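You operate a simulated robot arm through the tools that you are given. There is no shell and no other tool. Be economical: measure what you need, move in short steps, check, and stop when the job is done.

Carry out the task below with a simulated robot arm. There is one attempt and no reset: what you move stays moved.

Task
Rinse the blue guard in cold water and shut it in its case.
Fine: under the running cold tap, and turn it off after; the purple case.

It is judged by the outcome, as a careful person would: the job done as asked, and still so three seconds after it is handed in. It fails if anything else is knocked over, pushed out of place, dropped, spilled or broken.

Robot
A 7-joint arm with a two-finger gripper, on a carriage that runs on a rail from [0.001, 0.002] to [-0.58, -1.68] (x, y) and turns from -2.251 to 3.543 rad about z. Base frame: it is fixed where the carriage stands at the start and does not move with it; the origin is on the floor, on the carriage's upright axis, x ahead of it, y to its left, z up. Readings come in m, rad, newtons and seconds.
With the tool pointing down near the work surface it reaches from about 0.34 to 0.78 m from the robot's upright axis, wherever it stands. Its first joint turns from -2.897 to 2.897 rad. Places, roughly: cold lever [0.8, -0.1, 0.9]; hot lever [0.9, 0, 0.9]; purple case [0.6, -0.2, 0.9]; purple lid [0.6, -0.2, 0.9]. Payload 2.45 kg.
Tool frame: the origin (TCP) is the grasp point; the fingertips stand 0.023 m ahead of it; z points along the fingers, y is the line along which they close. Largest opening 0.072 m; the body of the gripper starts 0.04 m behind the TCP.
Orientation is that of the tool frame in the base frame, as a unit quaternion [x, y, z, w]. With the fingers straight down and closing along the base's y, the tool's x points along the base's -x, its y along +y and its z along -z.

Tools
- The arm moves only by the tool servo_tool. Its argument "plan" is text: rows parted by semicolons, each of 7 numbers parted by spaces: the shift along the tool's x, y, z in units of 400 mm (1.0 is 400 mm), then the turn, a rotation vector about the tool's x, y, z in units of 120 degrees (1.0 is 120 degrees), then the finger opening in m, from 0 to 0.072. In form: tx ty tz ax ay az claw; .... A call has 1 to 20 rows; each row is the pose to reach, as a shift and turn from the pose commanded when the call began, along the tool's axes at that moment. A call with a number of a shift or a turn outside -1 to 1 is refused whole. Rows are played at 5 a second. More than 0.05 m and 0.15 rad between two rows, or a gripper value outside its range, and nothing of the call is played. A pose out of reach is approached as far as the arm can. The call stops where the force on the tool passes 90 N (or 10 N more than at its start, if that is more) or the arm is blocked; 0.2 s more then pass. Each finger travels about 0.072 m/s and halts on what it meets, pressing with about 22 N; the grip force reading is that of the motor and also rises with nothing between the fingers. The clock runs only during rows and for 0.2 s after the last one: add rows that repeat a pose to give the fingers time. It gives the time, the measured TCP pose, the force on the tool (base axes), the opening and the grip force at its end, in the units of the frame above (readings bear some noise), with the torque about the TCP (base axes, N m) and any sound that the robot's microphone picked up.
- Cameras (640 x 400 px; columns grow to the right, rows downward): "scene" is now at [0.0215, 0.161, 1.512]; the picture's right is [-0.34, -0.94, 0.00], its down [-0.59, 0.21, -0.78] and it looks along [0.73, -0.26, -0.62] (base axes); focal length 262 px, centre (320, 200). "wrist" rides on the gripper at [0.077, 0.017, -0.066] in the tool frame; the picture's right is [-0.22, 0.98, 0.00], its down [-0.56, -0.12, -0.82] and it looks along [-0.80, -0.18, 0.57] (tool axes); focal length 234 px, centre (320, 200). There is no depth. A picture from a camera that has moved, and an enlarged one, comes with that camera's place and axes in the base frame and with its lens. The place of the scene camera against the robot may be out by one fixed shift of up to 0.018 m in any direction.
- get_image(camera): a new picture of that camera. It takes no simulated time.
- slide_trunk(by): slides the trunk up (or, below 0, down) by that many m; the arm and the scene camera ride with it, the base frame stays. It gives what a move gives, with no picture.
- base_move(legs): drives the robot by 1 to 6 legs, each [ahead, left, turn to the left] in m, m and rad, along the robot's own axes; the way and the turn of a leg run together, so that a leg with both is an arc; at most 1.5 m and 3.142 rad a leg. The arm and the cameras ride along, it lands a little off, and it stops where it bumps. It keeps to its track: a leg is cut to what the track allows. It gives what a move gives.
- aim_head(pan, tilt): turns the head with the scene camera to pan (to the left, within 2.705 rad either way) and tilt (down, from -0.506 to 1.204), counted from straight ahead of the robot. It gives what a move gives.
- inspect(camera, box): a new picture of the part [left, top, right, bottom] of that camera's present view, enlarged. It takes no simulated time.
- job_done(): hands the job in; it is judged then, once.

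Work in short steps. Places have to be worked out from the pictures, the camera data and where the tool is seen: move nearer, look again, correct. Check each grasp and each placing, and mend what went wrong. You have 120 turns and 98 pictures in all, those below and enlarged ones among them. Open the gripper and draw the arm clear of the work before you hand the job in, unless the task says otherwise; then end with one line.

The tools are called as a command line: name --argument value ..., lists and objects as JSON in quotes. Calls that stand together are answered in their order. servo_tool: Moves the arm, as the interface text tells. Its arguments: {"type":"object","properties":{"plan":{"type":"string"}},"required":["plan"]} The other tools are called the same way: slide_trunk (by) slides the trunk up or down; base_move (legs) drives the base; aim_head (pan, tilt) turns the head that bears the scene camera; get_image (camera) takes a picture; inspect (camera, box) takes an enlarged picture of a part of a camera's view; job_done () hands the job in.

At the start:

```text
time: 0.0
tcp_pos: [0.4735, 0.0251, 1.1774]
tcp_rot: [0.0, 1.0, 0.0, 0.0]
force: [0.9, 0.4, -0.3]
torque: [0.0, 0.01, -0.03]
width: 0.0717
finger_force: 0.1
trunk travel left (down, up): [-0.5, 0.09]
robot x, y, heading: [-0.0024, 0.0013, 0.001]
head pan, tilt: [-0.346, 0.675]
```

scene: 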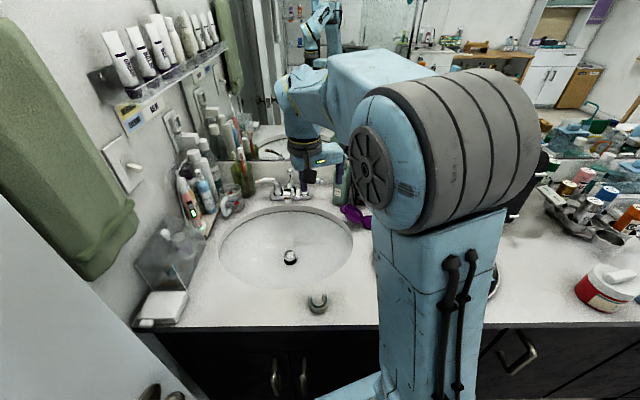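
wrist: 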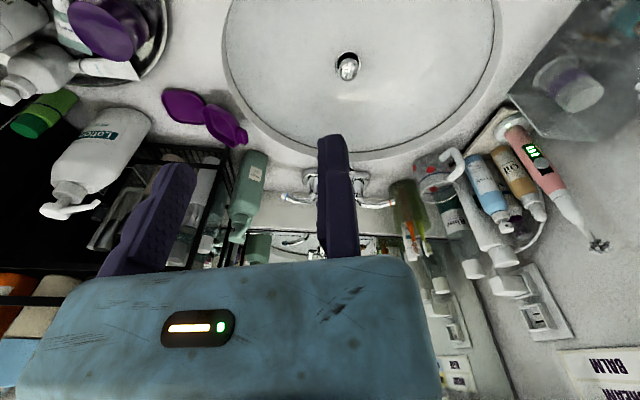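

The arm blocks much of the scene view; the purple case seems open beside the sink. I enlarge views to find the guard and the faucet.

inspect --camera "wrist" --box '[0, 0, 320, 200]'

inspect --camera "scene" --box '[160, 140, 400, 290]'

inspect --camera "scene" --box '[480, 140, 640, 330]'

```text
2.00 times, centred on (160, 100) of wrist
camera zoom: at [0.3967, 0.0418, 1.2432], right [0.22, 0.98, 0.0], down [0.56, -0.12, 0.82], along [0.8, -0.18, -0.57], focal length 468 px, centre (640, 400)
```

zoom: 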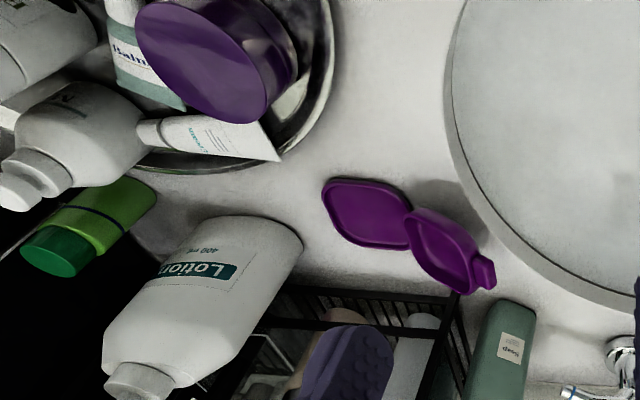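

```text
2.67 times, centred on (280, 215) of scene
camera zoom: at [0.0215, 0.161, 1.512], right [-0.34, -0.94, 0.0], down [-0.59, 0.21, -0.78], along [0.73, -0.26, -0.62], focal length 699 px, centre (427, 160)
```

zoom: 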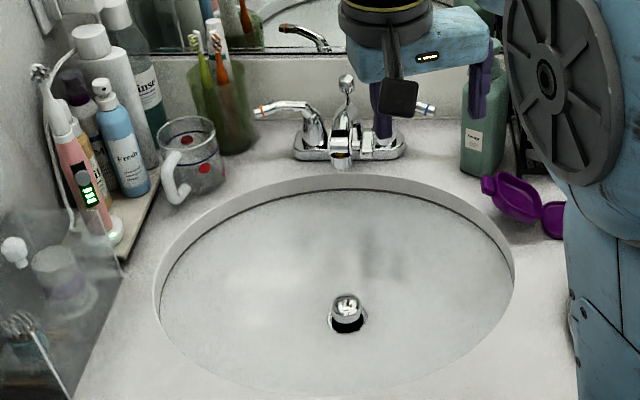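

```text
2.11 times, centred on (560, 235) of scene
camera zoom: at [0.0215, 0.161, 1.512], right [-0.34, -0.94, 0.0], down [-0.59, 0.21, -0.78], along [0.73, -0.26, -0.62], focal length 552 px, centre (-185, 126)
```

zoom: 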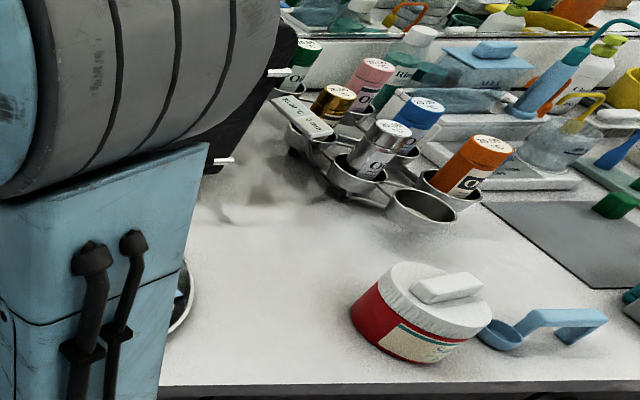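

The blue guard (a mouth guard, presumably) isn't visible yet. I pan the head right to look along the counter.

aim_head --pan -1.1 --tilt 0.7

get_image --camera "scene"

```text
time: 1.1
tcp_pos: [0.4743, 0.0256, 1.1781]
tcp_rot: [-0.001, 1.0, 0.0, 0.0]
force: [0.3, 1.2, 0.4]
torque: [-0.02, 0.01, 0.01]
width: 0.0718
finger_force: 0.0
trunk travel left (down, up): [-0.5, 0.09]
robot x, y, heading: [-0.0006, -0.0003, -0.0]
head pan, tilt: [-1.1, 0.7]
```

```text
92 pictures are left
camera scene: at [-0.0207, 0.1145, 1.5099], right [-0.89, -0.45, 0.0], down [-0.29, 0.57, -0.76], along [0.35, -0.68, -0.64], focal length 262 px, centre (320, 200)
```

scene: 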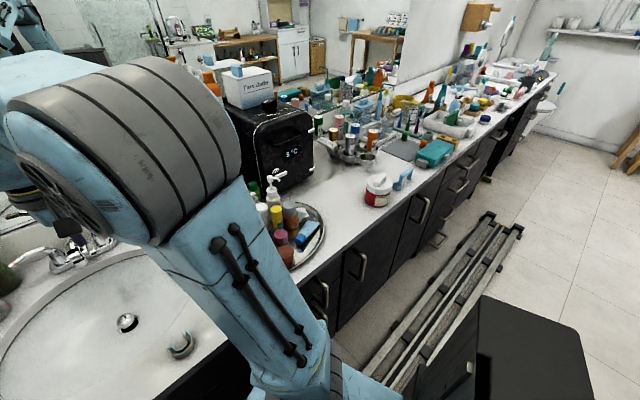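

A U-shaped thing lies at the sink's front edge and something blue in the tray. I enlarge both, plus the far counter.

inspect --camera "scene" --box '[100, 290, 260, 390]'

inspect --camera "scene" --box '[230, 160, 350, 280]'

inspect --camera "scene" --box '[310, 40, 560, 210]'

```text
4.00 times, centred on (180, 340) of scene
camera zoom: at [-0.0207, 0.1145, 1.5099], right [-0.89, -0.45, 0.0], down [-0.29, 0.57, -0.76], along [0.35, -0.68, -0.64], focal length 1049 px, centre (880, -360)
```

zoom: 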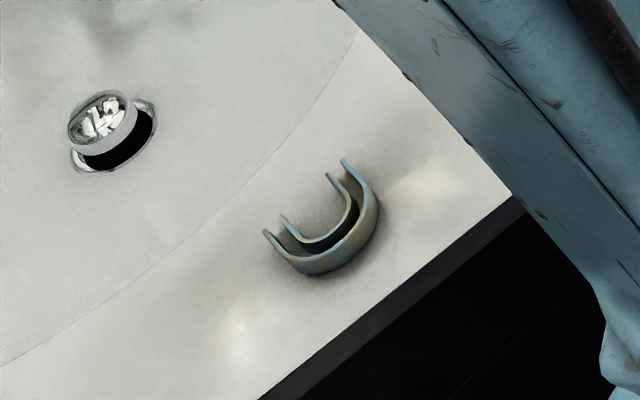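

```text
3.33 times, centred on (290, 220) of scene
camera zoom: at [-0.0207, 0.1145, 1.5099], right [-0.89, -0.45, 0.0], down [-0.29, 0.57, -0.76], along [0.35, -0.68, -0.64], focal length 874 px, centre (420, 133)
```

zoom: 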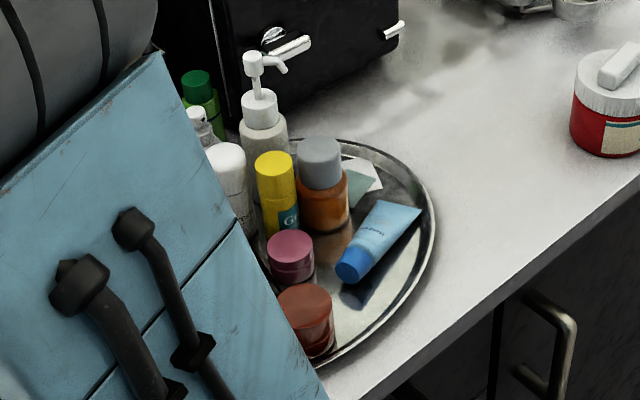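

```text
2.35 times, centred on (435, 125) of scene
camera zoom: at [-0.0207, 0.1145, 1.5099], right [-0.89, -0.45, 0.0], down [-0.29, 0.57, -0.76], along [0.35, -0.68, -0.64], focal length 617 px, centre (49, 376)
```

zoom: 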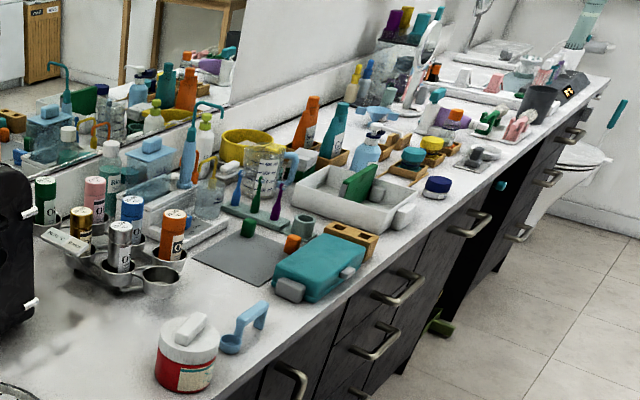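

The U-shaped, soiled blue piece at the sink's front rim, near [0.38, 0.04], is the guard. I lower and turn the tool (~50°) to see it with the wrist camera, and aim the head at the sink.

servo_tool --plan "0.02 0 0.04 0 0 -0.06 0.072; 0.04 0 0.09 0 0 -0.12 0.072; 0.06 0 0.14 0 0 -0.18 0.072; 0.08 0 0.19 0 0 -0.24 0.072; 0.1 0 0.24 0 0 -0.3 0.072; 0.12 0 0.28 0 0 -0.36 0.072; 0.13 0 0.32 0 0 -0.417 0.072"

aim_head --pan -0.35 --tilt 0.8

get_image --camera "wrist"

get_image --camera "scene"

```text
time: 2.7
tcp_pos: [0.421, 0.0257, 1.0504]
tcp_rot: [-0.425, 0.905, 0.001, -0.001]
force: [-0.7, -0.5, -1.1]
torque: [0.02, -0.02, -0.02]
width: 0.0719
finger_force: 0.0
trunk travel left (down, up): [-0.5, 0.09]
robot x, y, heading: [0.0002, 0.0025, -0.0]
head pan, tilt: [-1.1, 0.7]
```

```text
time: 3.8
tcp_pos: [0.4221, 0.0255, 1.0507]
tcp_rot: [-0.423, 0.906, 0.0, 0.0]
force: [0.5, 0.1, 0.3]
torque: [-0.01, -0.01, -0.01]
width: 0.0719
finger_force: 0.0
trunk travel left (down, up): [-0.5, 0.09]
robot x, y, heading: [0.001, -0.0024, 0.001]
head pan, tilt: [-0.351, 0.799]
```

```text
88 pictures are left
camera wrist: at [0.3587, -0.0234, 1.1155], right [-0.61, 0.79, 0.0], down [0.46, 0.35, 0.82], along [0.65, 0.5, -0.57], focal length 234 px, centre (320, 200)
```

wrist: 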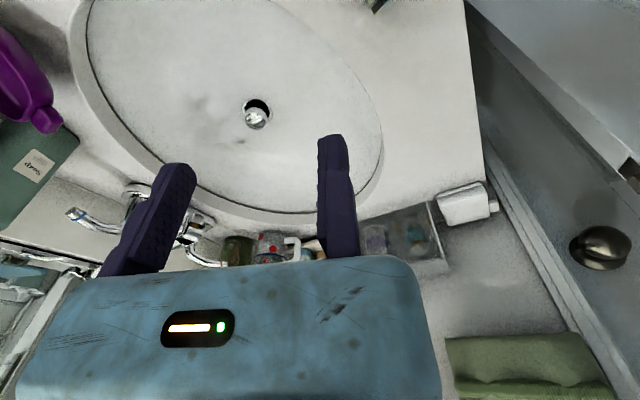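

```text
87 pictures are left
camera scene: at [0.0164, 0.1623, 1.5017], right [-0.34, -0.94, 0.0], down [-0.67, 0.25, -0.7], along [0.65, -0.24, -0.72], focal length 262 px, centre (320, 200)
```

scene: 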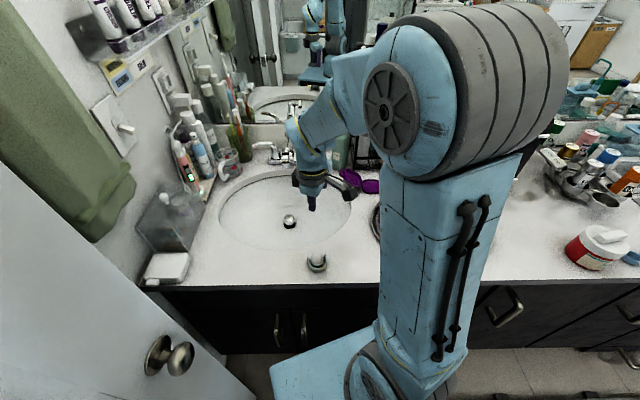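

The guard is just past the top edge of the wrist view; I back the tool off along its x by 6 cm.

servo_tool --plan "0.08 0 0 0 0 0 0.072; 0.16 0 0 0 0 0 0.072"

get_image --camera "wrist"

```text
time: 4.4
tcp_pos: [0.3822, -0.0252, 1.05]
tcp_rot: [-0.423, 0.906, 0.0, 0.001]
force: [0.5, 0.2, -0.3]
torque: [0.03, -0.04, 0.03]
width: 0.0718
finger_force: 0.0
trunk travel left (down, up): [-0.5, 0.09]
robot x, y, heading: [-0.0005, -0.0001, 0.003]
head pan, tilt: [-0.351, 0.799]
```

```text
86 pictures are left
camera wrist: at [0.3187, -0.0728, 1.1154], right [-0.61, 0.79, 0.0], down [0.45, 0.35, 0.82], along [0.65, 0.5, -0.57], focal length 234 px, centre (320, 200)
```

wrist: 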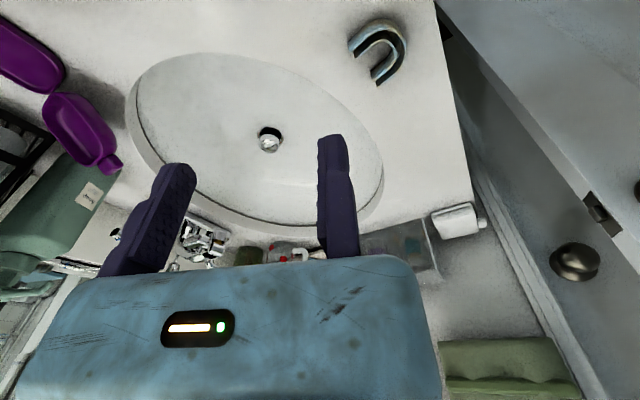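

inspect --camera "wrist" --box '[320, 0, 480, 100]'

inspect --camera "scene" --box '[240, 140, 400, 290]'

```text
4.00 times, centred on (400, 50) of wrist
camera zoom: at [0.3187, -0.0728, 1.1154], right [-0.61, 0.79, 0.0], down [0.45, 0.35, 0.82], along [0.65, 0.5, -0.57], focal length 937 px, centre (0, 800)
```

zoom: 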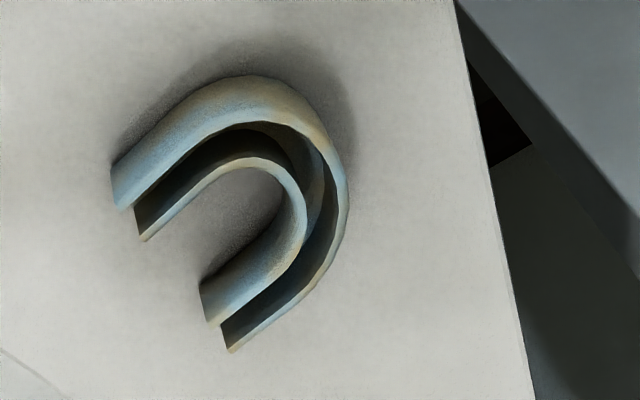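

```text
2.67 times, centred on (320, 215) of scene
camera zoom: at [0.0164, 0.1623, 1.5017], right [-0.34, -0.94, 0.0], down [-0.67, 0.25, -0.7], along [0.65, -0.24, -0.72], focal length 699 px, centre (320, 160)
```

zoom: 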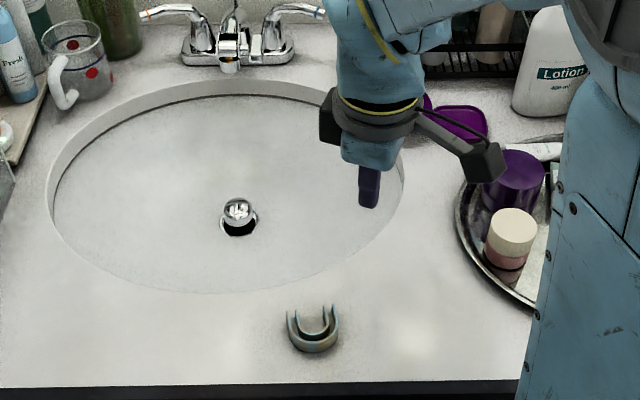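

Guard: centre about [0.36, 0.022], top z≈0.90, opening toward the sink, ~45 mm wide. Before grasping I look closely at the faucet, as I'll open the tap with an empty hand first.

servo_tool --plan "-0.02 -0.04 -0.018 0 0 0.06 0.072; -0.04 -0.08 -0.036 0 0 0.12 0.072; -0.06 -0.12 -0.054 0 0 0.18 0.072; -0.08 -0.16 -0.072 0 0 0.24 0.072; -0.1 -0.2 -0.09 0 0 0.3 0.072; -0.13 -0.25 -0.11 0 0 0.36 0.072; -0.15 -0.297 -0.125 0 0 0.417 0.072"

get_image --camera "wrist"

inspect --camera "scene" --box '[220, 110, 400, 222]'

```text
time: 6.0
tcp_pos: [0.5103, -0.0549, 1.0987]
tcp_rot: [0.001, 1.0, 0.0, 0.0]
force: [-0.2, 0.0, -0.7]
torque: [0.01, 0.01, -0.01]
width: 0.0722
finger_force: 0.0
trunk travel left (down, up): [-0.5, 0.09]
robot x, y, heading: [-0.0021, 0.0004, -0.002]
head pan, tilt: [-0.351, 0.799]
```

```text
83 pictures are left
camera wrist: at [0.433, -0.038, 1.1648], right [0.22, 0.98, 0.0], down [0.56, -0.13, 0.82], along [0.8, -0.18, -0.57], focal length 234 px, centre (320, 200)
```

wrist: 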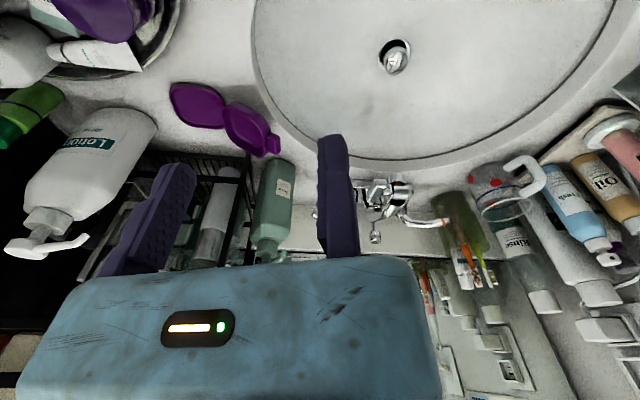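

```text
3.56 times, centred on (310, 166) of scene
camera zoom: at [0.0164, 0.1625, 1.5017], right [-0.34, -0.94, 0.0], down [-0.67, 0.25, -0.7], along [0.65, -0.24, -0.72], focal length 932 px, centre (356, 321)
```

zoom: 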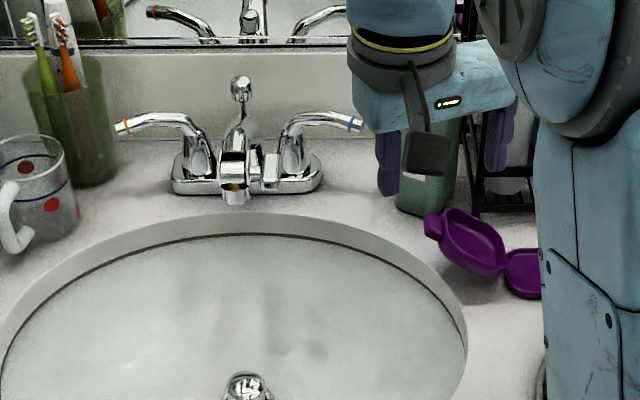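

Faucet: spout tip near [0.71, 0.03], cold lever (blue mark) tip near [0.77, -0.115, 0.96], its pivot near [0.81, -0.055]. The finger hides the lever, so I shift closer and left.

servo_tool --plan "-0.08 0.04 0.0 0 0 0 0.072; -0.16 0.08 0.02 0 0 0 0.072; -0.25 0.13 0.05 0 0 0 0.072"

get_image --camera "wrist"

```text
time: 6.8
tcp_pos: [0.6104, -0.0009, 1.0787]
tcp_rot: [0.0, 1.0, 0.0, 0.0]
force: [-0.6, 0.0, 1.1]
torque: [0.02, -0.01, -0.05]
width: 0.0719
finger_force: 0.0
trunk travel left (down, up): [-0.5, 0.09]
robot x, y, heading: [0.003, 0.0021, 0.004]
head pan, tilt: [-0.351, 0.799]
```

```text
81 pictures are left
camera wrist: at [0.5323, 0.0155, 1.144], right [0.22, 0.98, 0.0], down [0.56, -0.12, 0.82], along [0.8, -0.18, -0.57], focal length 234 px, centre (320, 200)
```

wrist: 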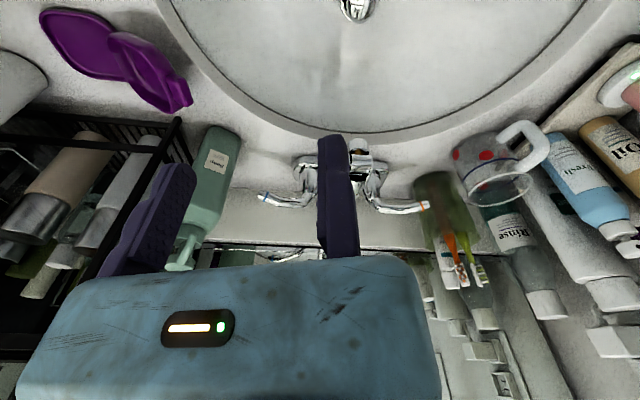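

inspect --camera "wrist" --box '[190, 120, 350, 270]'

inspect --camera "scene" --box '[240, 120, 360, 200]'

inspect --camera "wrist" --box '[20, 0, 220, 125]'

```text
2.67 times, centred on (270, 195) of wrist
camera zoom: at [0.5323, 0.0155, 1.144], right [0.22, 0.98, 0.0], down [0.56, -0.12, 0.82], along [0.8, -0.18, -0.57], focal length 624 px, centre (453, 213)
```

zoom: 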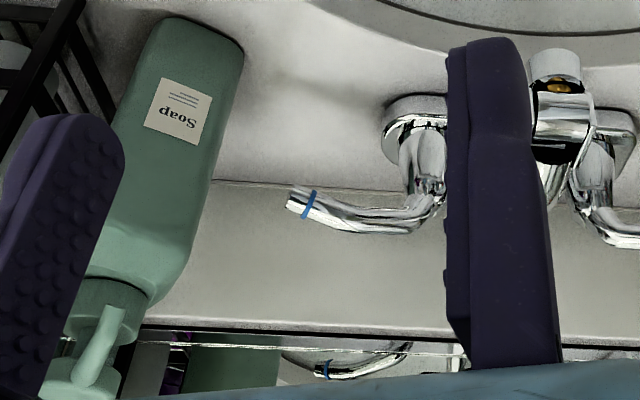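

```text
5.00 times, centred on (300, 160) of scene
camera zoom: at [0.0162, 0.1625, 1.5017], right [-0.34, -0.94, 0.0], down [-0.67, 0.25, -0.7], along [0.65, -0.24, -0.72], focal length 1311 px, centre (420, 400)
```

zoom: 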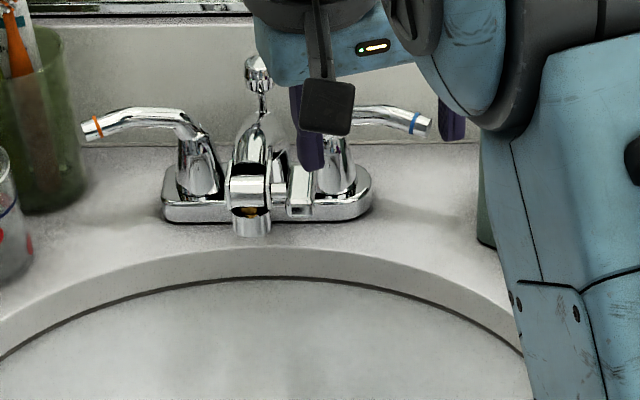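

```text
3.20 times, centred on (120, 62) of wrist
camera zoom: at [0.5323, 0.0155, 1.144], right [0.22, 0.98, 0.0], down [0.56, -0.12, 0.82], along [0.8, -0.18, -0.57], focal length 749 px, centre (960, 640)
```

zoom: 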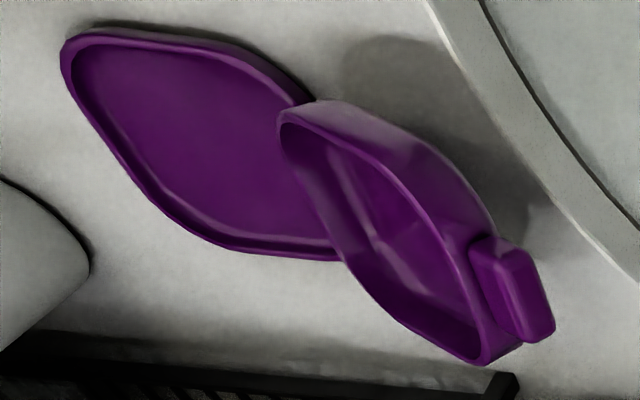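

Triangulated: the cold lever's ring is at about [0.762, -0.109, 0.963], pivot about [0.785, -0.05]; the counter runs 20° off the base axes. I'll pull the lever toward the front with closed fingers hooked behind it, tool pitched forward; first I yaw −20° and close.

servo_tool --plan "-0.06 -0.06 0 0 0 0.06 0.04; -0.12 -0.12 0 0 0 0.12 0.02; -0.175 -0.175 0 0 0 0.167 0; -0.175 -0.175 0 0 0 0.167 0"

servo_tool --plan "0 0 0 0 -0.06 0 0; 0 0 0 0 -0.12 0 0; 0 0 0 0 -0.18 0 0; 0 0 0 0 -0.25 0 0"

get_image --camera "scene"

get_image --camera "wrist"

```text
time: 7.8
tcp_pos: [0.6807, -0.0737, 1.0791]
tcp_rot: [0.175, 0.985, 0.0, 0.001]
force: [0.1, -0.1, -0.9]
torque: [0.03, 0.03, 0.0]
width: 0.0001
finger_force: 22.2
trunk travel left (down, up): [-0.5, 0.09]
robot x, y, heading: [0.0015, 0.0033, -0.003]
head pan, tilt: [-0.351, 0.799]
```

```text
time: 8.8
tcp_pos: [0.6796, -0.0722, 1.0797]
tcp_rot: [0.168, 0.951, -0.045, 0.256]
force: [0.6, 0.3, 0.6]
torque: [0.0, 0.03, -0.02]
width: 0.0001
finger_force: 21.7
trunk travel left (down, up): [-0.5, 0.09]
robot x, y, heading: [-0.0025, -0.0018, -0.0]
head pan, tilt: [-0.351, 0.799]
```

```text
77 pictures are left
camera scene: at [0.0166, 0.1624, 1.5017], right [-0.34, -0.94, 0.0], down [-0.67, 0.25, -0.7], along [0.65, -0.24, -0.72], focal length 262 px, centre (320, 200)
```

scene: 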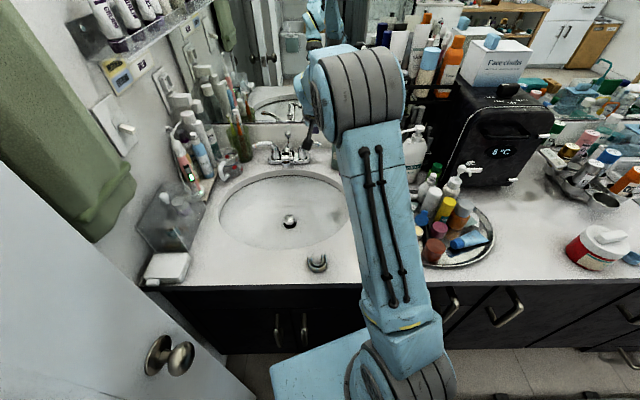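

```text
76 pictures are left
camera wrist: at [0.5927, -0.0216, 1.0976], right [0.51, 0.85, 0.11], down [0.03, -0.14, 0.99], along [0.86, -0.5, -0.1], focal length 234 px, centre (320, 200)
```

wrist: 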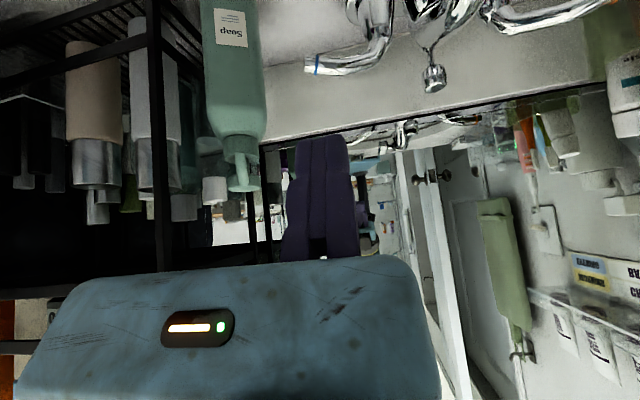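

The readings agree. I move above and behind the lever, staying high, then check.

servo_tool --plan "-0.06 0.009 0.08 0 0 0 0; -0.12 0.018 0.16 0 0 0 0; -0.16 0.024 0.21 0 0 0 0; -0.189 0.028 0.2535 0 0 0 0; -0.189 0.028 0.2535 0 0 0 0"

inspect --camera "scene" --box '[240, 110, 400, 210]'

get_image --camera "wrist"

```text
time: 10.0
tcp_pos: [0.7926, -0.1, 1.0275]
tcp_rot: [0.169, 0.951, -0.045, 0.255]
force: [-0.4, 0.4, -0.1]
torque: [-0.01, 0.01, -0.01]
width: 0.0001
finger_force: 21.8
trunk travel left (down, up): [-0.5, 0.09]
robot x, y, heading: [-0.0016, -0.0005, -0.008]
head pan, tilt: [-0.351, 0.799]
```

```text
4.00 times, centred on (320, 160) of scene
camera zoom: at [0.0168, 0.1623, 1.5017], right [-0.34, -0.94, 0.0], down [-0.67, 0.25, -0.7], along [0.65, -0.24, -0.72], focal length 1049 px, centre (320, 360)
```

zoom: 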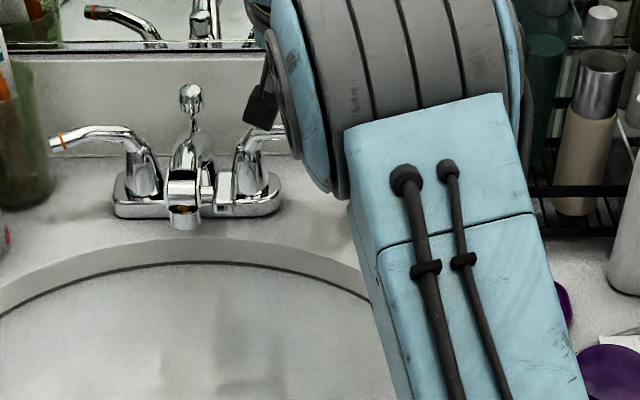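

```text
74 pictures are left
camera wrist: at [0.7051, -0.0509, 1.0466], right [0.51, 0.85, 0.11], down [0.03, -0.14, 0.99], along [0.86, -0.5, -0.1], focal length 234 px, centre (320, 200)
```

wrist: 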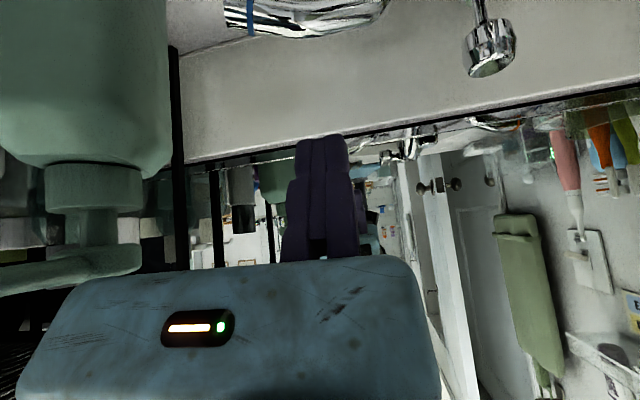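

Well placed; the lever passes in front of (toward the robot from) the fingers. I descend 6.5 cm behind it.

servo_tool --plan "0.027 0 0.047 0 0 0 0; 0.054 0 0.094 0 0 0 0; 0.081 0 0.141 0 0 0 0; 0.081 0 0.141 0 0 0 0"

get_image --camera "wrist"

```text
time: 11.0
tcp_pos: [0.7935, -0.103, 0.9793]
tcp_rot: [0.169, 0.948, -0.045, 0.268]
force: [10.1, -5.8, 58.8]
torque: [-0.1, -0.52, -0.44]
width: 0.0
finger_force: 22.2
trunk travel left (down, up): [-0.5, 0.09]
robot x, y, heading: [0.0042, 0.0007, 0.002]
head pan, tilt: [-0.351, 0.799]
```

```text
73 pictures are left
camera wrist: at [0.7046, -0.0525, 0.9953], right [0.51, 0.85, 0.12], down [0.0, -0.14, 0.99], along [0.86, -0.5, -0.07], focal length 234 px, centre (320, 200)
```

wrist: 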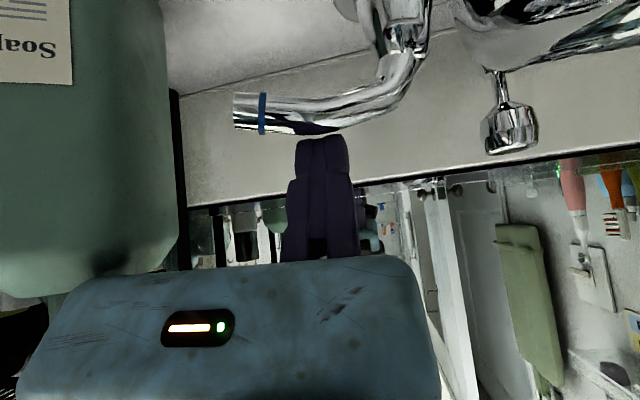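

The fingertip landed on the lever: wrist-only triangulation puts the ring at [0.779, -0.118, 0.949], so the scene camera is biased. I lift, shift 2 cm further back, and descend again.

servo_tool --plan "-0.056 0 -0.0974 0 0 0 0; -0.0993 0 -0.0724 0 0 0 0; -0.0993 0 -0.0724 0 0 0 0; -0.06 0 -0.007 0 0 0 0; -0.0243 0 0.0575 0 0 0 0; -0.0243 0 0.0575 0 0 0 0"

get_image --camera "wrist"

```text
time: 12.4
tcp_pos: [0.8129, -0.1076, 0.9478]
tcp_rot: [0.168, 0.951, -0.045, 0.255]
force: [0.0, 0.3, -0.7]
torque: [-0.04, 0.01, -0.05]
width: 0.0002
finger_force: 21.9
trunk travel left (down, up): [-0.5, 0.09]
robot x, y, heading: [-0.0001, -0.0025, -0.002]
head pan, tilt: [-0.351, 0.799]
```

```text
72 pictures are left
camera wrist: at [0.7253, -0.058, 0.9661], right [0.51, 0.85, 0.11], down [0.03, -0.14, 0.99], along [0.86, -0.5, -0.1], focal length 234 px, centre (320, 200)
```

wrist: 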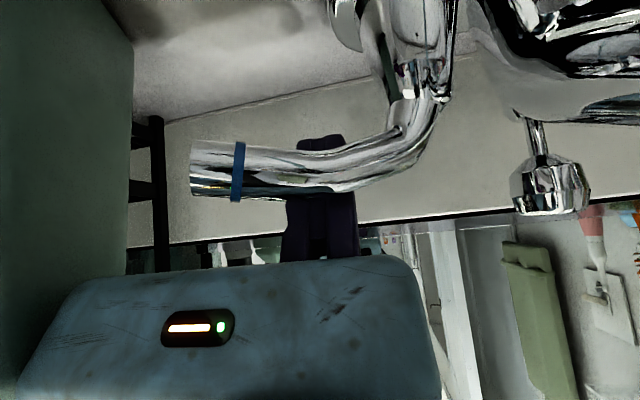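

The finger is now cleanly behind the lever. I pull it 3.5 cm toward the front.

servo_tool --plan "0.0217 0 -0.0125 0 0 0 0; 0.0433 0 -0.025 0 0 0 0; 0.06 0 -0.035 0 0 0 0; 0.076 0 -0.044 0 0 0 0; 0.076 0 -0.044 0 0 0 0"

get_image --camera "wrist"

inspect --camera "scene" --box '[240, 110, 400, 210]'

```text
time: 13.6
tcp_pos: [0.7802, -0.0971, 0.9489]
tcp_rot: [0.168, 0.951, -0.045, 0.255]
force: [1.0, -0.4, -0.2]
torque: [-0.02, -0.02, 0.03]
width: 0.0002
finger_force: 21.7
trunk travel left (down, up): [-0.5, 0.09]
robot x, y, heading: [-0.0028, -0.0021, -0.001]
head pan, tilt: [-0.351, 0.799]
```

```text
71 pictures are left
camera wrist: at [0.692, -0.0465, 0.9672], right [0.51, 0.85, 0.11], down [0.03, -0.14, 0.99], along [0.86, -0.5, -0.1], focal length 234 px, centre (320, 200)
```

wrist: 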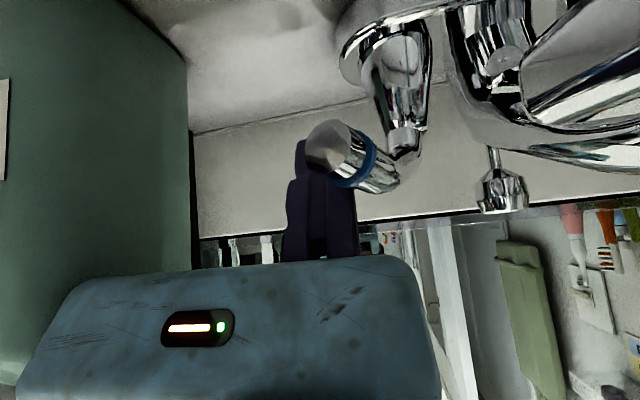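

```text
4.00 times, centred on (320, 160) of scene
camera zoom: at [0.0164, 0.1624, 1.5016], right [-0.34, -0.94, 0.0], down [-0.67, 0.25, -0.7], along [0.65, -0.24, -0.72], focal length 1049 px, centre (320, 360)
```

zoom: 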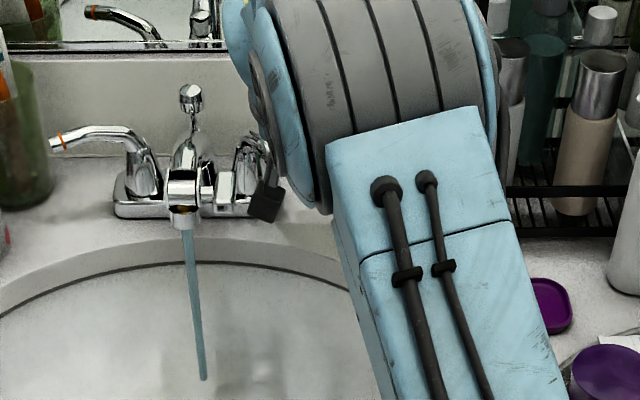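

Cold water is running. I back off slightly, lift straight up, and retreat.

servo_tool --plan "-0.01 0 0.006 0 0 0 0; -0.06 0 -0.08 0 0 0 0; -0.11 0 -0.167 0 0 0 0; -0.15 0 -0.24 0 0 0 0; -0.05 0 -0.3 0 0 0 0; 0.05 0 -0.36 0 0 0 0; 0.15 0 -0.42 0 0 0 0; 0.2 0 -0.45 0 0 0 0"

servo_tool --plan "0 0 0 0 0.06 0 0.02; 0 0 0 0 0.12 0 0.04; 0 0 0 0 0.18 0 0.06; 0 0 0 0 0.25 0 0.072"

get_image --camera "wrist"

get_image --camera "scene"

```text
time: 15.4
tcp_pos: [0.6303, -0.0436, 1.0679]
tcp_rot: [0.169, 0.951, -0.046, 0.254]
force: [-0.1, 0.2, 0.2]
torque: [-0.05, 0.0, -0.02]
width: 0.0
finger_force: 21.6
trunk travel left (down, up): [-0.5, 0.09]
robot x, y, heading: [-0.0007, 0.0001, -0.003]
head pan, tilt: [-0.351, 0.799]
```

```text
time: 16.4
tcp_pos: [0.6294, -0.0427, 1.0654]
tcp_rot: [0.174, 0.985, 0.0, 0.0]
force: [-0.4, -0.1, 0.4]
torque: [-0.01, 0.0, 0.0]
width: 0.072
finger_force: 0.1
trunk travel left (down, up): [-0.5, 0.09]
robot x, y, heading: [0.0005, -0.0006, -0.001]
head pan, tilt: [-0.351, 0.799]
```

```text
69 pictures are left
camera wrist: at [0.5629, -0.0001, 1.1318], right [0.54, 0.84, 0.0], down [0.48, -0.31, 0.82], along [0.69, -0.44, -0.57], focal length 234 px, centre (320, 200)
```

wrist: 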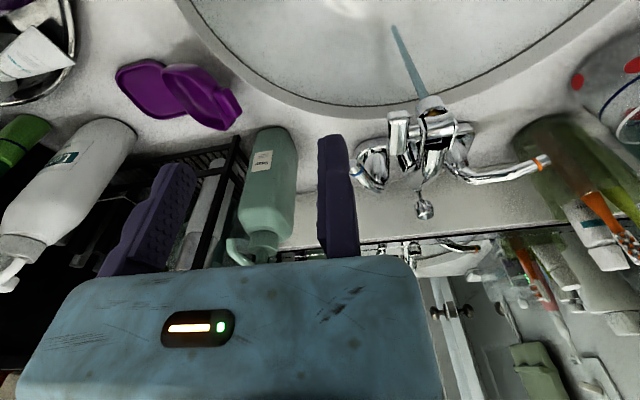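

```text
68 pictures are left
camera scene: at [0.0162, 0.1624, 1.5017], right [-0.34, -0.94, 0.0], down [-0.67, 0.25, -0.7], along [0.65, -0.24, -0.72], focal length 262 px, centre (320, 200)
```

scene: 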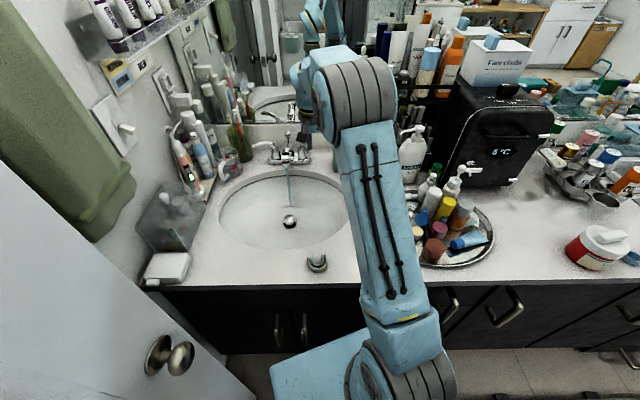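

Stream is at about [0.725, 0.018], from the mouth z≈0.92 down to the basin. Before grasping I take a closer look at the case to plan the release.

inspect --camera "wrist" --box '[90, 40, 270, 150]'

servo_tool --plan "0.08 -0.06 0 0 0 0 0.072; 0.16 -0.12 0 0 0 0 0.072; 0.24 -0.18 0 0 0 0 0.072; 0.3 -0.24 0.02 0 0 0 0.072; 0.33 -0.3 0.04 0 0 0 0.072"

get_image --camera "wrist"

```text
3.56 times, centred on (180, 95) of wrist
camera zoom: at [0.5629, -0.0001, 1.1318], right [0.54, 0.84, 0.0], down [0.48, -0.31, 0.82], along [0.69, -0.44, -0.57], focal length 833 px, centre (818, 573)
```

zoom: 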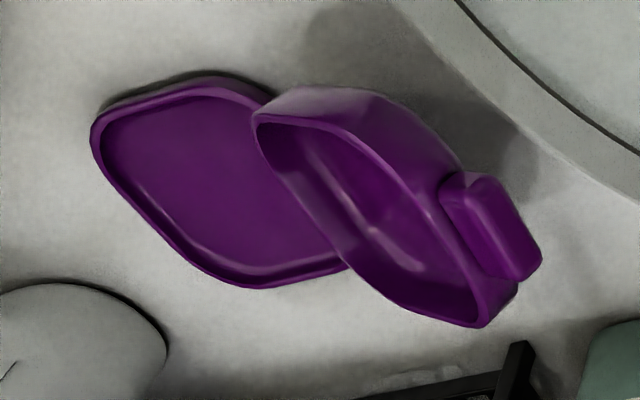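

```text
time: 17.6
tcp_pos: [0.4655, -0.11, 1.0483]
tcp_rot: [0.173, 0.985, 0.001, 0.0]
force: [-0.3, 0.6, 0.5]
torque: [0.03, -0.01, 0.02]
width: 0.0722
finger_force: 0.1
trunk travel left (down, up): [-0.5, 0.09]
robot x, y, heading: [-0.0037, -0.0008, -0.001]
head pan, tilt: [-0.351, 0.799]
```

```text
66 pictures are left
camera wrist: at [0.3983, -0.0678, 1.1144], right [0.54, 0.84, 0.0], down [0.48, -0.31, 0.82], along [0.69, -0.44, -0.57], focal length 234 px, centre (320, 200)
```

wrist: 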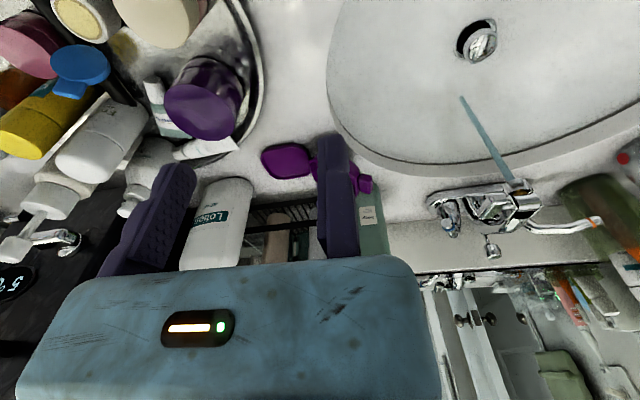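

The case: a shallow tray lies flat (about [0.585, -0.213]) and the lid stands open on its sink side, tab on top. Now I go above the guard (yaw ≈ −11° to match its legs).

servo_tool --plan "0.08 0.05 0.02 0 0 -0.02 0.072; 0.16 0.1 0.04 0 0 -0.04 0.072; 0.24 0.15 0.08 0 0 -0.06 0.072; 0.3 0.19 0.12 0 0 -0.075 0.072; 0.3575 0.2185 0.145 0 0 -0.075 0.072"

get_image --camera "wrist"

inspect --camera "scene" --box '[240, 180, 400, 300]'

```text
time: 18.8
tcp_pos: [0.3586, 0.0215, 0.9917]
tcp_rot: [0.096, 0.995, 0.0, -0.001]
force: [0.7, 0.7, 0.2]
torque: [-0.02, 0.04, -0.02]
width: 0.0722
finger_force: 0.1
trunk travel left (down, up): [-0.5, 0.09]
robot x, y, heading: [-0.0015, 0.0032, 0.005]
head pan, tilt: [-0.351, 0.799]
```

```text
65 pictures are left
camera wrist: at [0.2864, 0.0539, 1.057], right [0.4, 0.92, 0.0], down [0.52, -0.23, 0.82], along [0.75, -0.33, -0.57], focal length 234 px, centre (320, 200)
```

wrist: 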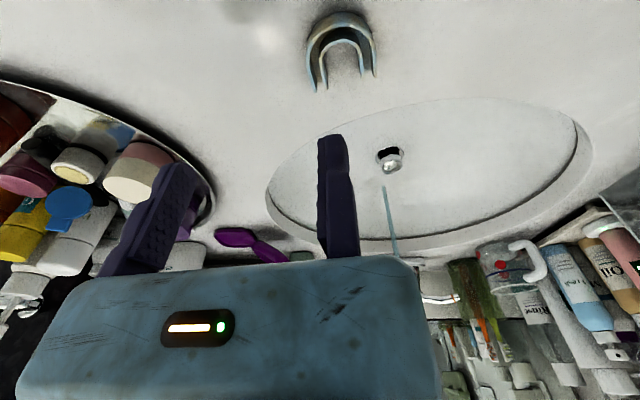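

```text
3.33 times, centred on (320, 240) of scene
camera zoom: at [0.0166, 0.1623, 1.5017], right [-0.34, -0.94, 0.0], down [-0.67, 0.25, -0.7], along [0.65, -0.24, -0.72], focal length 874 px, centre (320, 67)
```

zoom: 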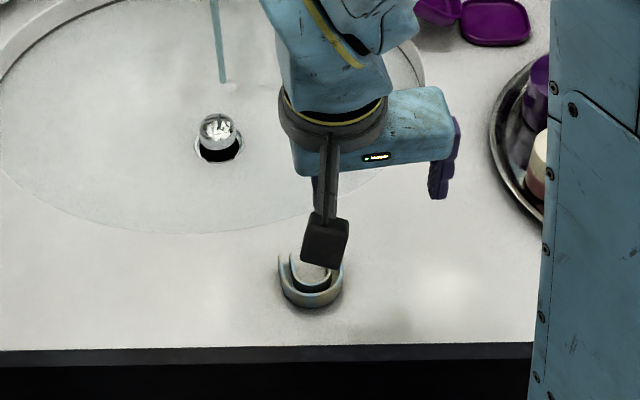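

Two wrist views triangulate the guard top at z≈0.871 (counter ≈0.857), grasp point ≈[0.371, 0.0355]. I correct and descend partway.

servo_tool --plan "-0.024 0.04 0.06 0 0 0 0.072; -0.024 0.04 0.12 0 0 0 0.072; -0.024 0.04 0.179 0 0 0 0.072"

get_image --camera "wrist"

```text
time: 19.6
tcp_pos: [0.374, 0.0361, 0.919]
tcp_rot: [0.097, 0.995, 0.0, 0.0]
force: [-0.5, 0.1, 0.1]
torque: [-0.02, 0.01, -0.03]
width: 0.0719
finger_force: 0.2
trunk travel left (down, up): [-0.5, 0.09]
robot x, y, heading: [0.0008, -0.0014, 0.002]
head pan, tilt: [-0.351, 0.799]
```

```text
63 pictures are left
camera wrist: at [0.3006, 0.0674, 0.9848], right [0.4, 0.92, 0.0], down [0.53, -0.23, 0.82], along [0.75, -0.33, -0.57], focal length 234 px, centre (320, 200)
```

wrist: 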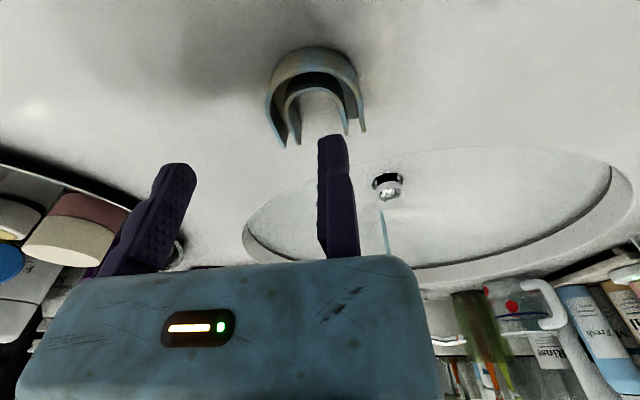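

Slight correction in y (−4 mm), then descend so the tips are about 6 mm above the counter.

servo_tool --plan "0 -0.01 0.04 0 0 0 0.072; 0 -0.01 0.0775 0 0 0 0.072; 0 -0.01 0.0775 0 0 0 0.072"

get_image --camera "wrist"

```text
time: 20.4
tcp_pos: [0.3709, 0.0325, 0.8888]
tcp_rot: [0.097, 0.995, 0.0, 0.0]
force: [-0.5, -0.5, -0.2]
torque: [0.01, -0.01, 0.03]
width: 0.0721
finger_force: 0.1
trunk travel left (down, up): [-0.5, 0.09]
robot x, y, heading: [0.0015, 0.0012, 0.003]
head pan, tilt: [-0.351, 0.799]
```

```text
62 pictures are left
camera wrist: at [0.2991, 0.0636, 0.954], right [0.4, 0.92, 0.0], down [0.53, -0.23, 0.82], along [0.75, -0.33, -0.57], focal length 234 px, centre (320, 200)
```

wrist: 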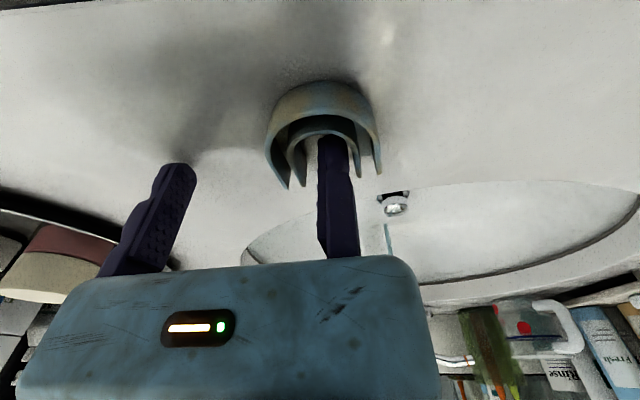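

The picture shows the hand's +y finger is fixed near the TCP and only the other one travels; the fixed finger now sits inside the U without contact. That suits a grip on the right leg: I go 6 mm lower and close on that leg.

servo_tool --plan "0 0 0.008 0 0 0 0.072; 0 0 0.015 0 0 0 0.072; 0 0 0.015 0 0 0 0.05; 0 0 0.015 0 0 0 0.03; 0 0 0.015 0 0 0 0.015; 0 0 0.015 0 0 0 0; 0 0 0.015 0 0 0 0; 0 0 0.015 0 0 0 0"

get_image --camera "wrist"

```text
time: 22.2
tcp_pos: [0.3707, 0.031, 0.8827]
tcp_rot: [0.098, 0.995, 0.0, 0.001]
force: [-0.7, -8.4, 24.4]
torque: [-0.23, 0.21, -0.04]
width: 0.0105
finger_force: 21.4
trunk travel left (down, up): [-0.5, 0.09]
robot x, y, heading: [0.0027, -0.0, 0.007]
head pan, tilt: [-0.351, 0.799]
```

```text
61 pictures are left
camera wrist: at [0.2981, 0.0624, 0.9489], right [0.4, 0.92, 0.0], down [0.52, -0.23, 0.82], along [0.75, -0.33, -0.57], focal length 234 px, centre (320, 200)
```

wrist: 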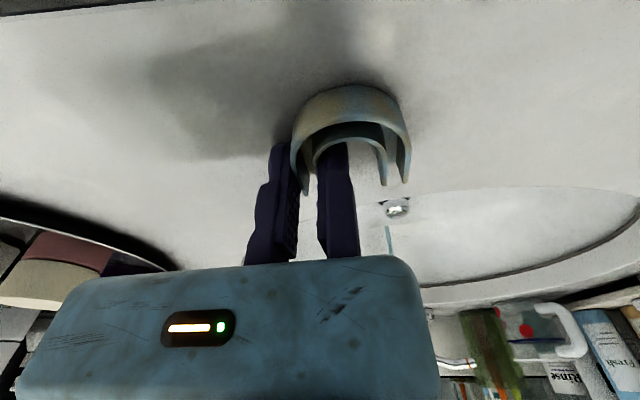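

Leg gripped (10.5 mm); tips touch the counter (z≈0.86). I lift and check.

servo_tool --plan "0 0 -0.05 0 0 0 0; 0 0 -0.15 0 0 0 0; 0 0 -0.25 0 0 0 0; 0 0 -0.3 0 0 0 0"

get_image --camera "wrist"

inspect --camera "scene" --box '[240, 180, 400, 300]'

```text
time: 23.2
tcp_pos: [0.3724, 0.0296, 1.0029]
tcp_rot: [0.095, 0.995, 0.0, 0.0]
force: [0.1, 1.2, -0.2]
torque: [-0.02, 0.01, -0.02]
width: 0.0103
finger_force: 22.3
trunk travel left (down, up): [-0.5, 0.09]
robot x, y, heading: [0.0009, -0.0016, 0.002]
head pan, tilt: [-0.351, 0.799]
```

```text
60 pictures are left
camera wrist: at [0.2995, 0.0614, 1.0686], right [0.4, 0.92, 0.0], down [0.53, -0.23, 0.82], along [0.75, -0.33, -0.57], focal length 234 px, centre (320, 200)
```

wrist: 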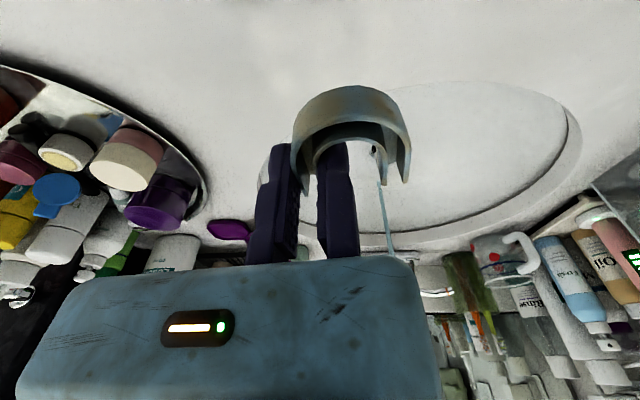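

```text
3.33 times, centred on (320, 240) of scene
camera zoom: at [0.0163, 0.1624, 1.5016], right [-0.34, -0.94, 0.0], down [-0.67, 0.25, -0.7], along [0.65, -0.24, -0.72], focal length 874 px, centre (320, 67)
```

zoom: 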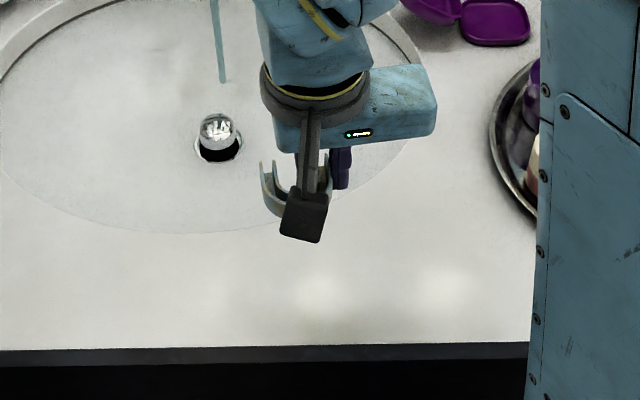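

Guard held firmly. I carry it over the basin, turn to face the faucet, and pitch 40° forward so it can go under the low spout.

servo_tool --plan "-0.09 0.02 0 0 0 0.02 0; -0.18 0.045 0 0 0 0.04 0; -0.27 0.07 0 0 0 0.06 0; -0.36 0.09 0 0 0 0.075 0; -0.432 0.109 0 0 0 0.075 0"

servo_tool --plan "0 0 0 0 -0.07 0 0; 0 0 0 0 -0.14 0 0; 0 0 0 0 -0.21 0 0; 0 0 0 0 -0.28 0 0; 0 0 0 0 -0.333 0 0"

get_image --camera "wrist"

```text
time: 24.4
tcp_pos: [0.5522, 0.0419, 1.0036]
tcp_rot: [0.175, 0.985, 0.0, 0.0]
force: [0.4, -0.2, 0.4]
torque: [0.02, -0.02, 0.02]
width: 0.0107
finger_force: 21.8
trunk travel left (down, up): [-0.5, 0.09]
robot x, y, heading: [0.0021, 0.003, -0.0]
head pan, tilt: [-0.351, 0.799]
```

```text
time: 25.6
tcp_pos: [0.5514, 0.0404, 1.0029]
tcp_rot: [0.163, 0.925, -0.059, 0.337]
force: [-0.3, -0.3, -0.3]
torque: [0.0, 0.0, -0.01]
width: 0.0104
finger_force: 22.0
trunk travel left (down, up): [-0.5, 0.09]
robot x, y, heading: [0.001, 0.001, 0.001]
head pan, tilt: [-0.351, 0.799]
```

```text
58 pictures are left
camera wrist: at [0.461, 0.0915, 1.0038], right [0.49, 0.86, 0.14], down [-0.14, -0.08, 0.99], along [0.86, -0.5, 0.07], focal length 234 px, centre (320, 200)
```

wrist: 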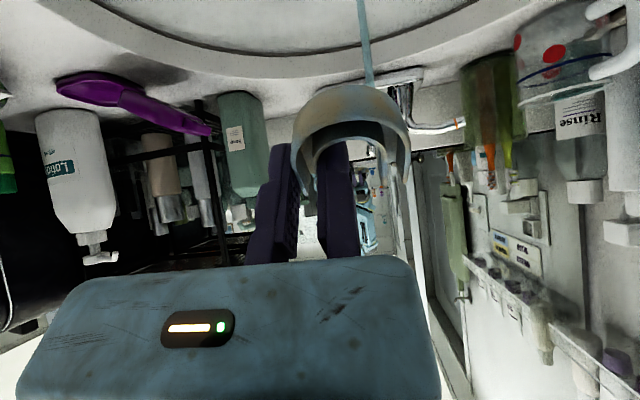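

I descend into the basin's front side and advance to just short of the stream.

servo_tool --plan "0.036 0.012 0.104 0 0 0 0; 0.072 0.025 0.208 0 0 0 0; 0.108 0.037 0.311 0 0 0 0; 0.074 0.039 0.394 0 0 0 0; 0.04 0.042 0.477 0 0 0 0; 0.007 0.044 0.559 0 0 0 0; 0.007 0.044 0.559 0 0 0 0"

get_image --camera "wrist"

inspect --camera "scene" --box '[220, 120, 380, 240]'

```text
time: 27.2
tcp_pos: [0.6895, 0.0088, 0.8289]
tcp_rot: [0.163, 0.926, -0.059, 0.336]
force: [1.0, 0.0, -1.0]
torque: [-0.03, 0.02, -0.01]
width: 0.0102
finger_force: 21.9
trunk travel left (down, up): [-0.5, 0.09]
robot x, y, heading: [-0.0045, -0.0025, -0.001]
head pan, tilt: [-0.351, 0.799]
```

```text
57 pictures are left
camera wrist: at [0.5991, 0.0602, 0.8296], right [0.49, 0.86, 0.14], down [-0.13, -0.08, 0.99], along [0.86, -0.5, 0.07], focal length 234 px, centre (320, 200)
```

wrist: 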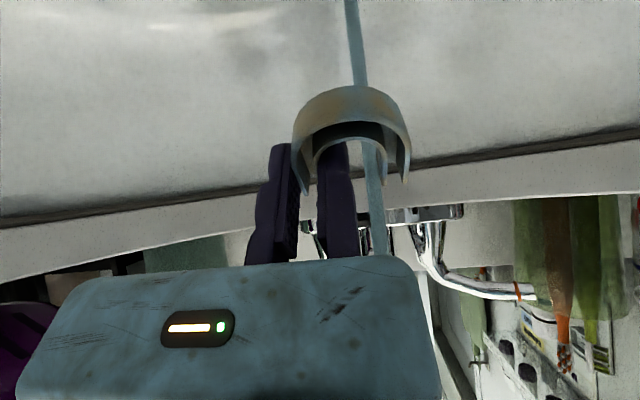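

```text
3.33 times, centred on (300, 180) of scene
camera zoom: at [0.0169, 0.1622, 1.5017], right [-0.34, -0.94, 0.0], down [-0.67, 0.25, -0.7], along [0.65, -0.24, -0.72], focal length 874 px, centre (387, 267)
```

zoom: 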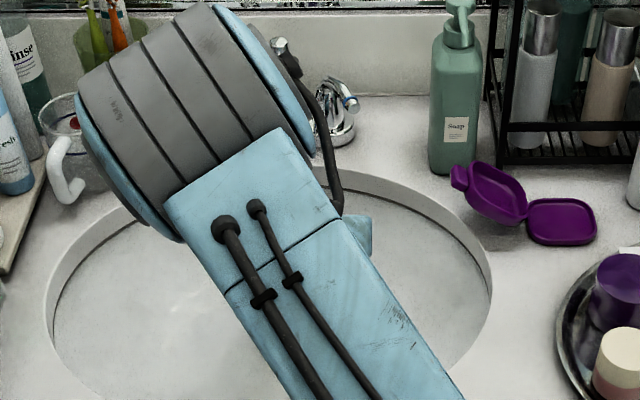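

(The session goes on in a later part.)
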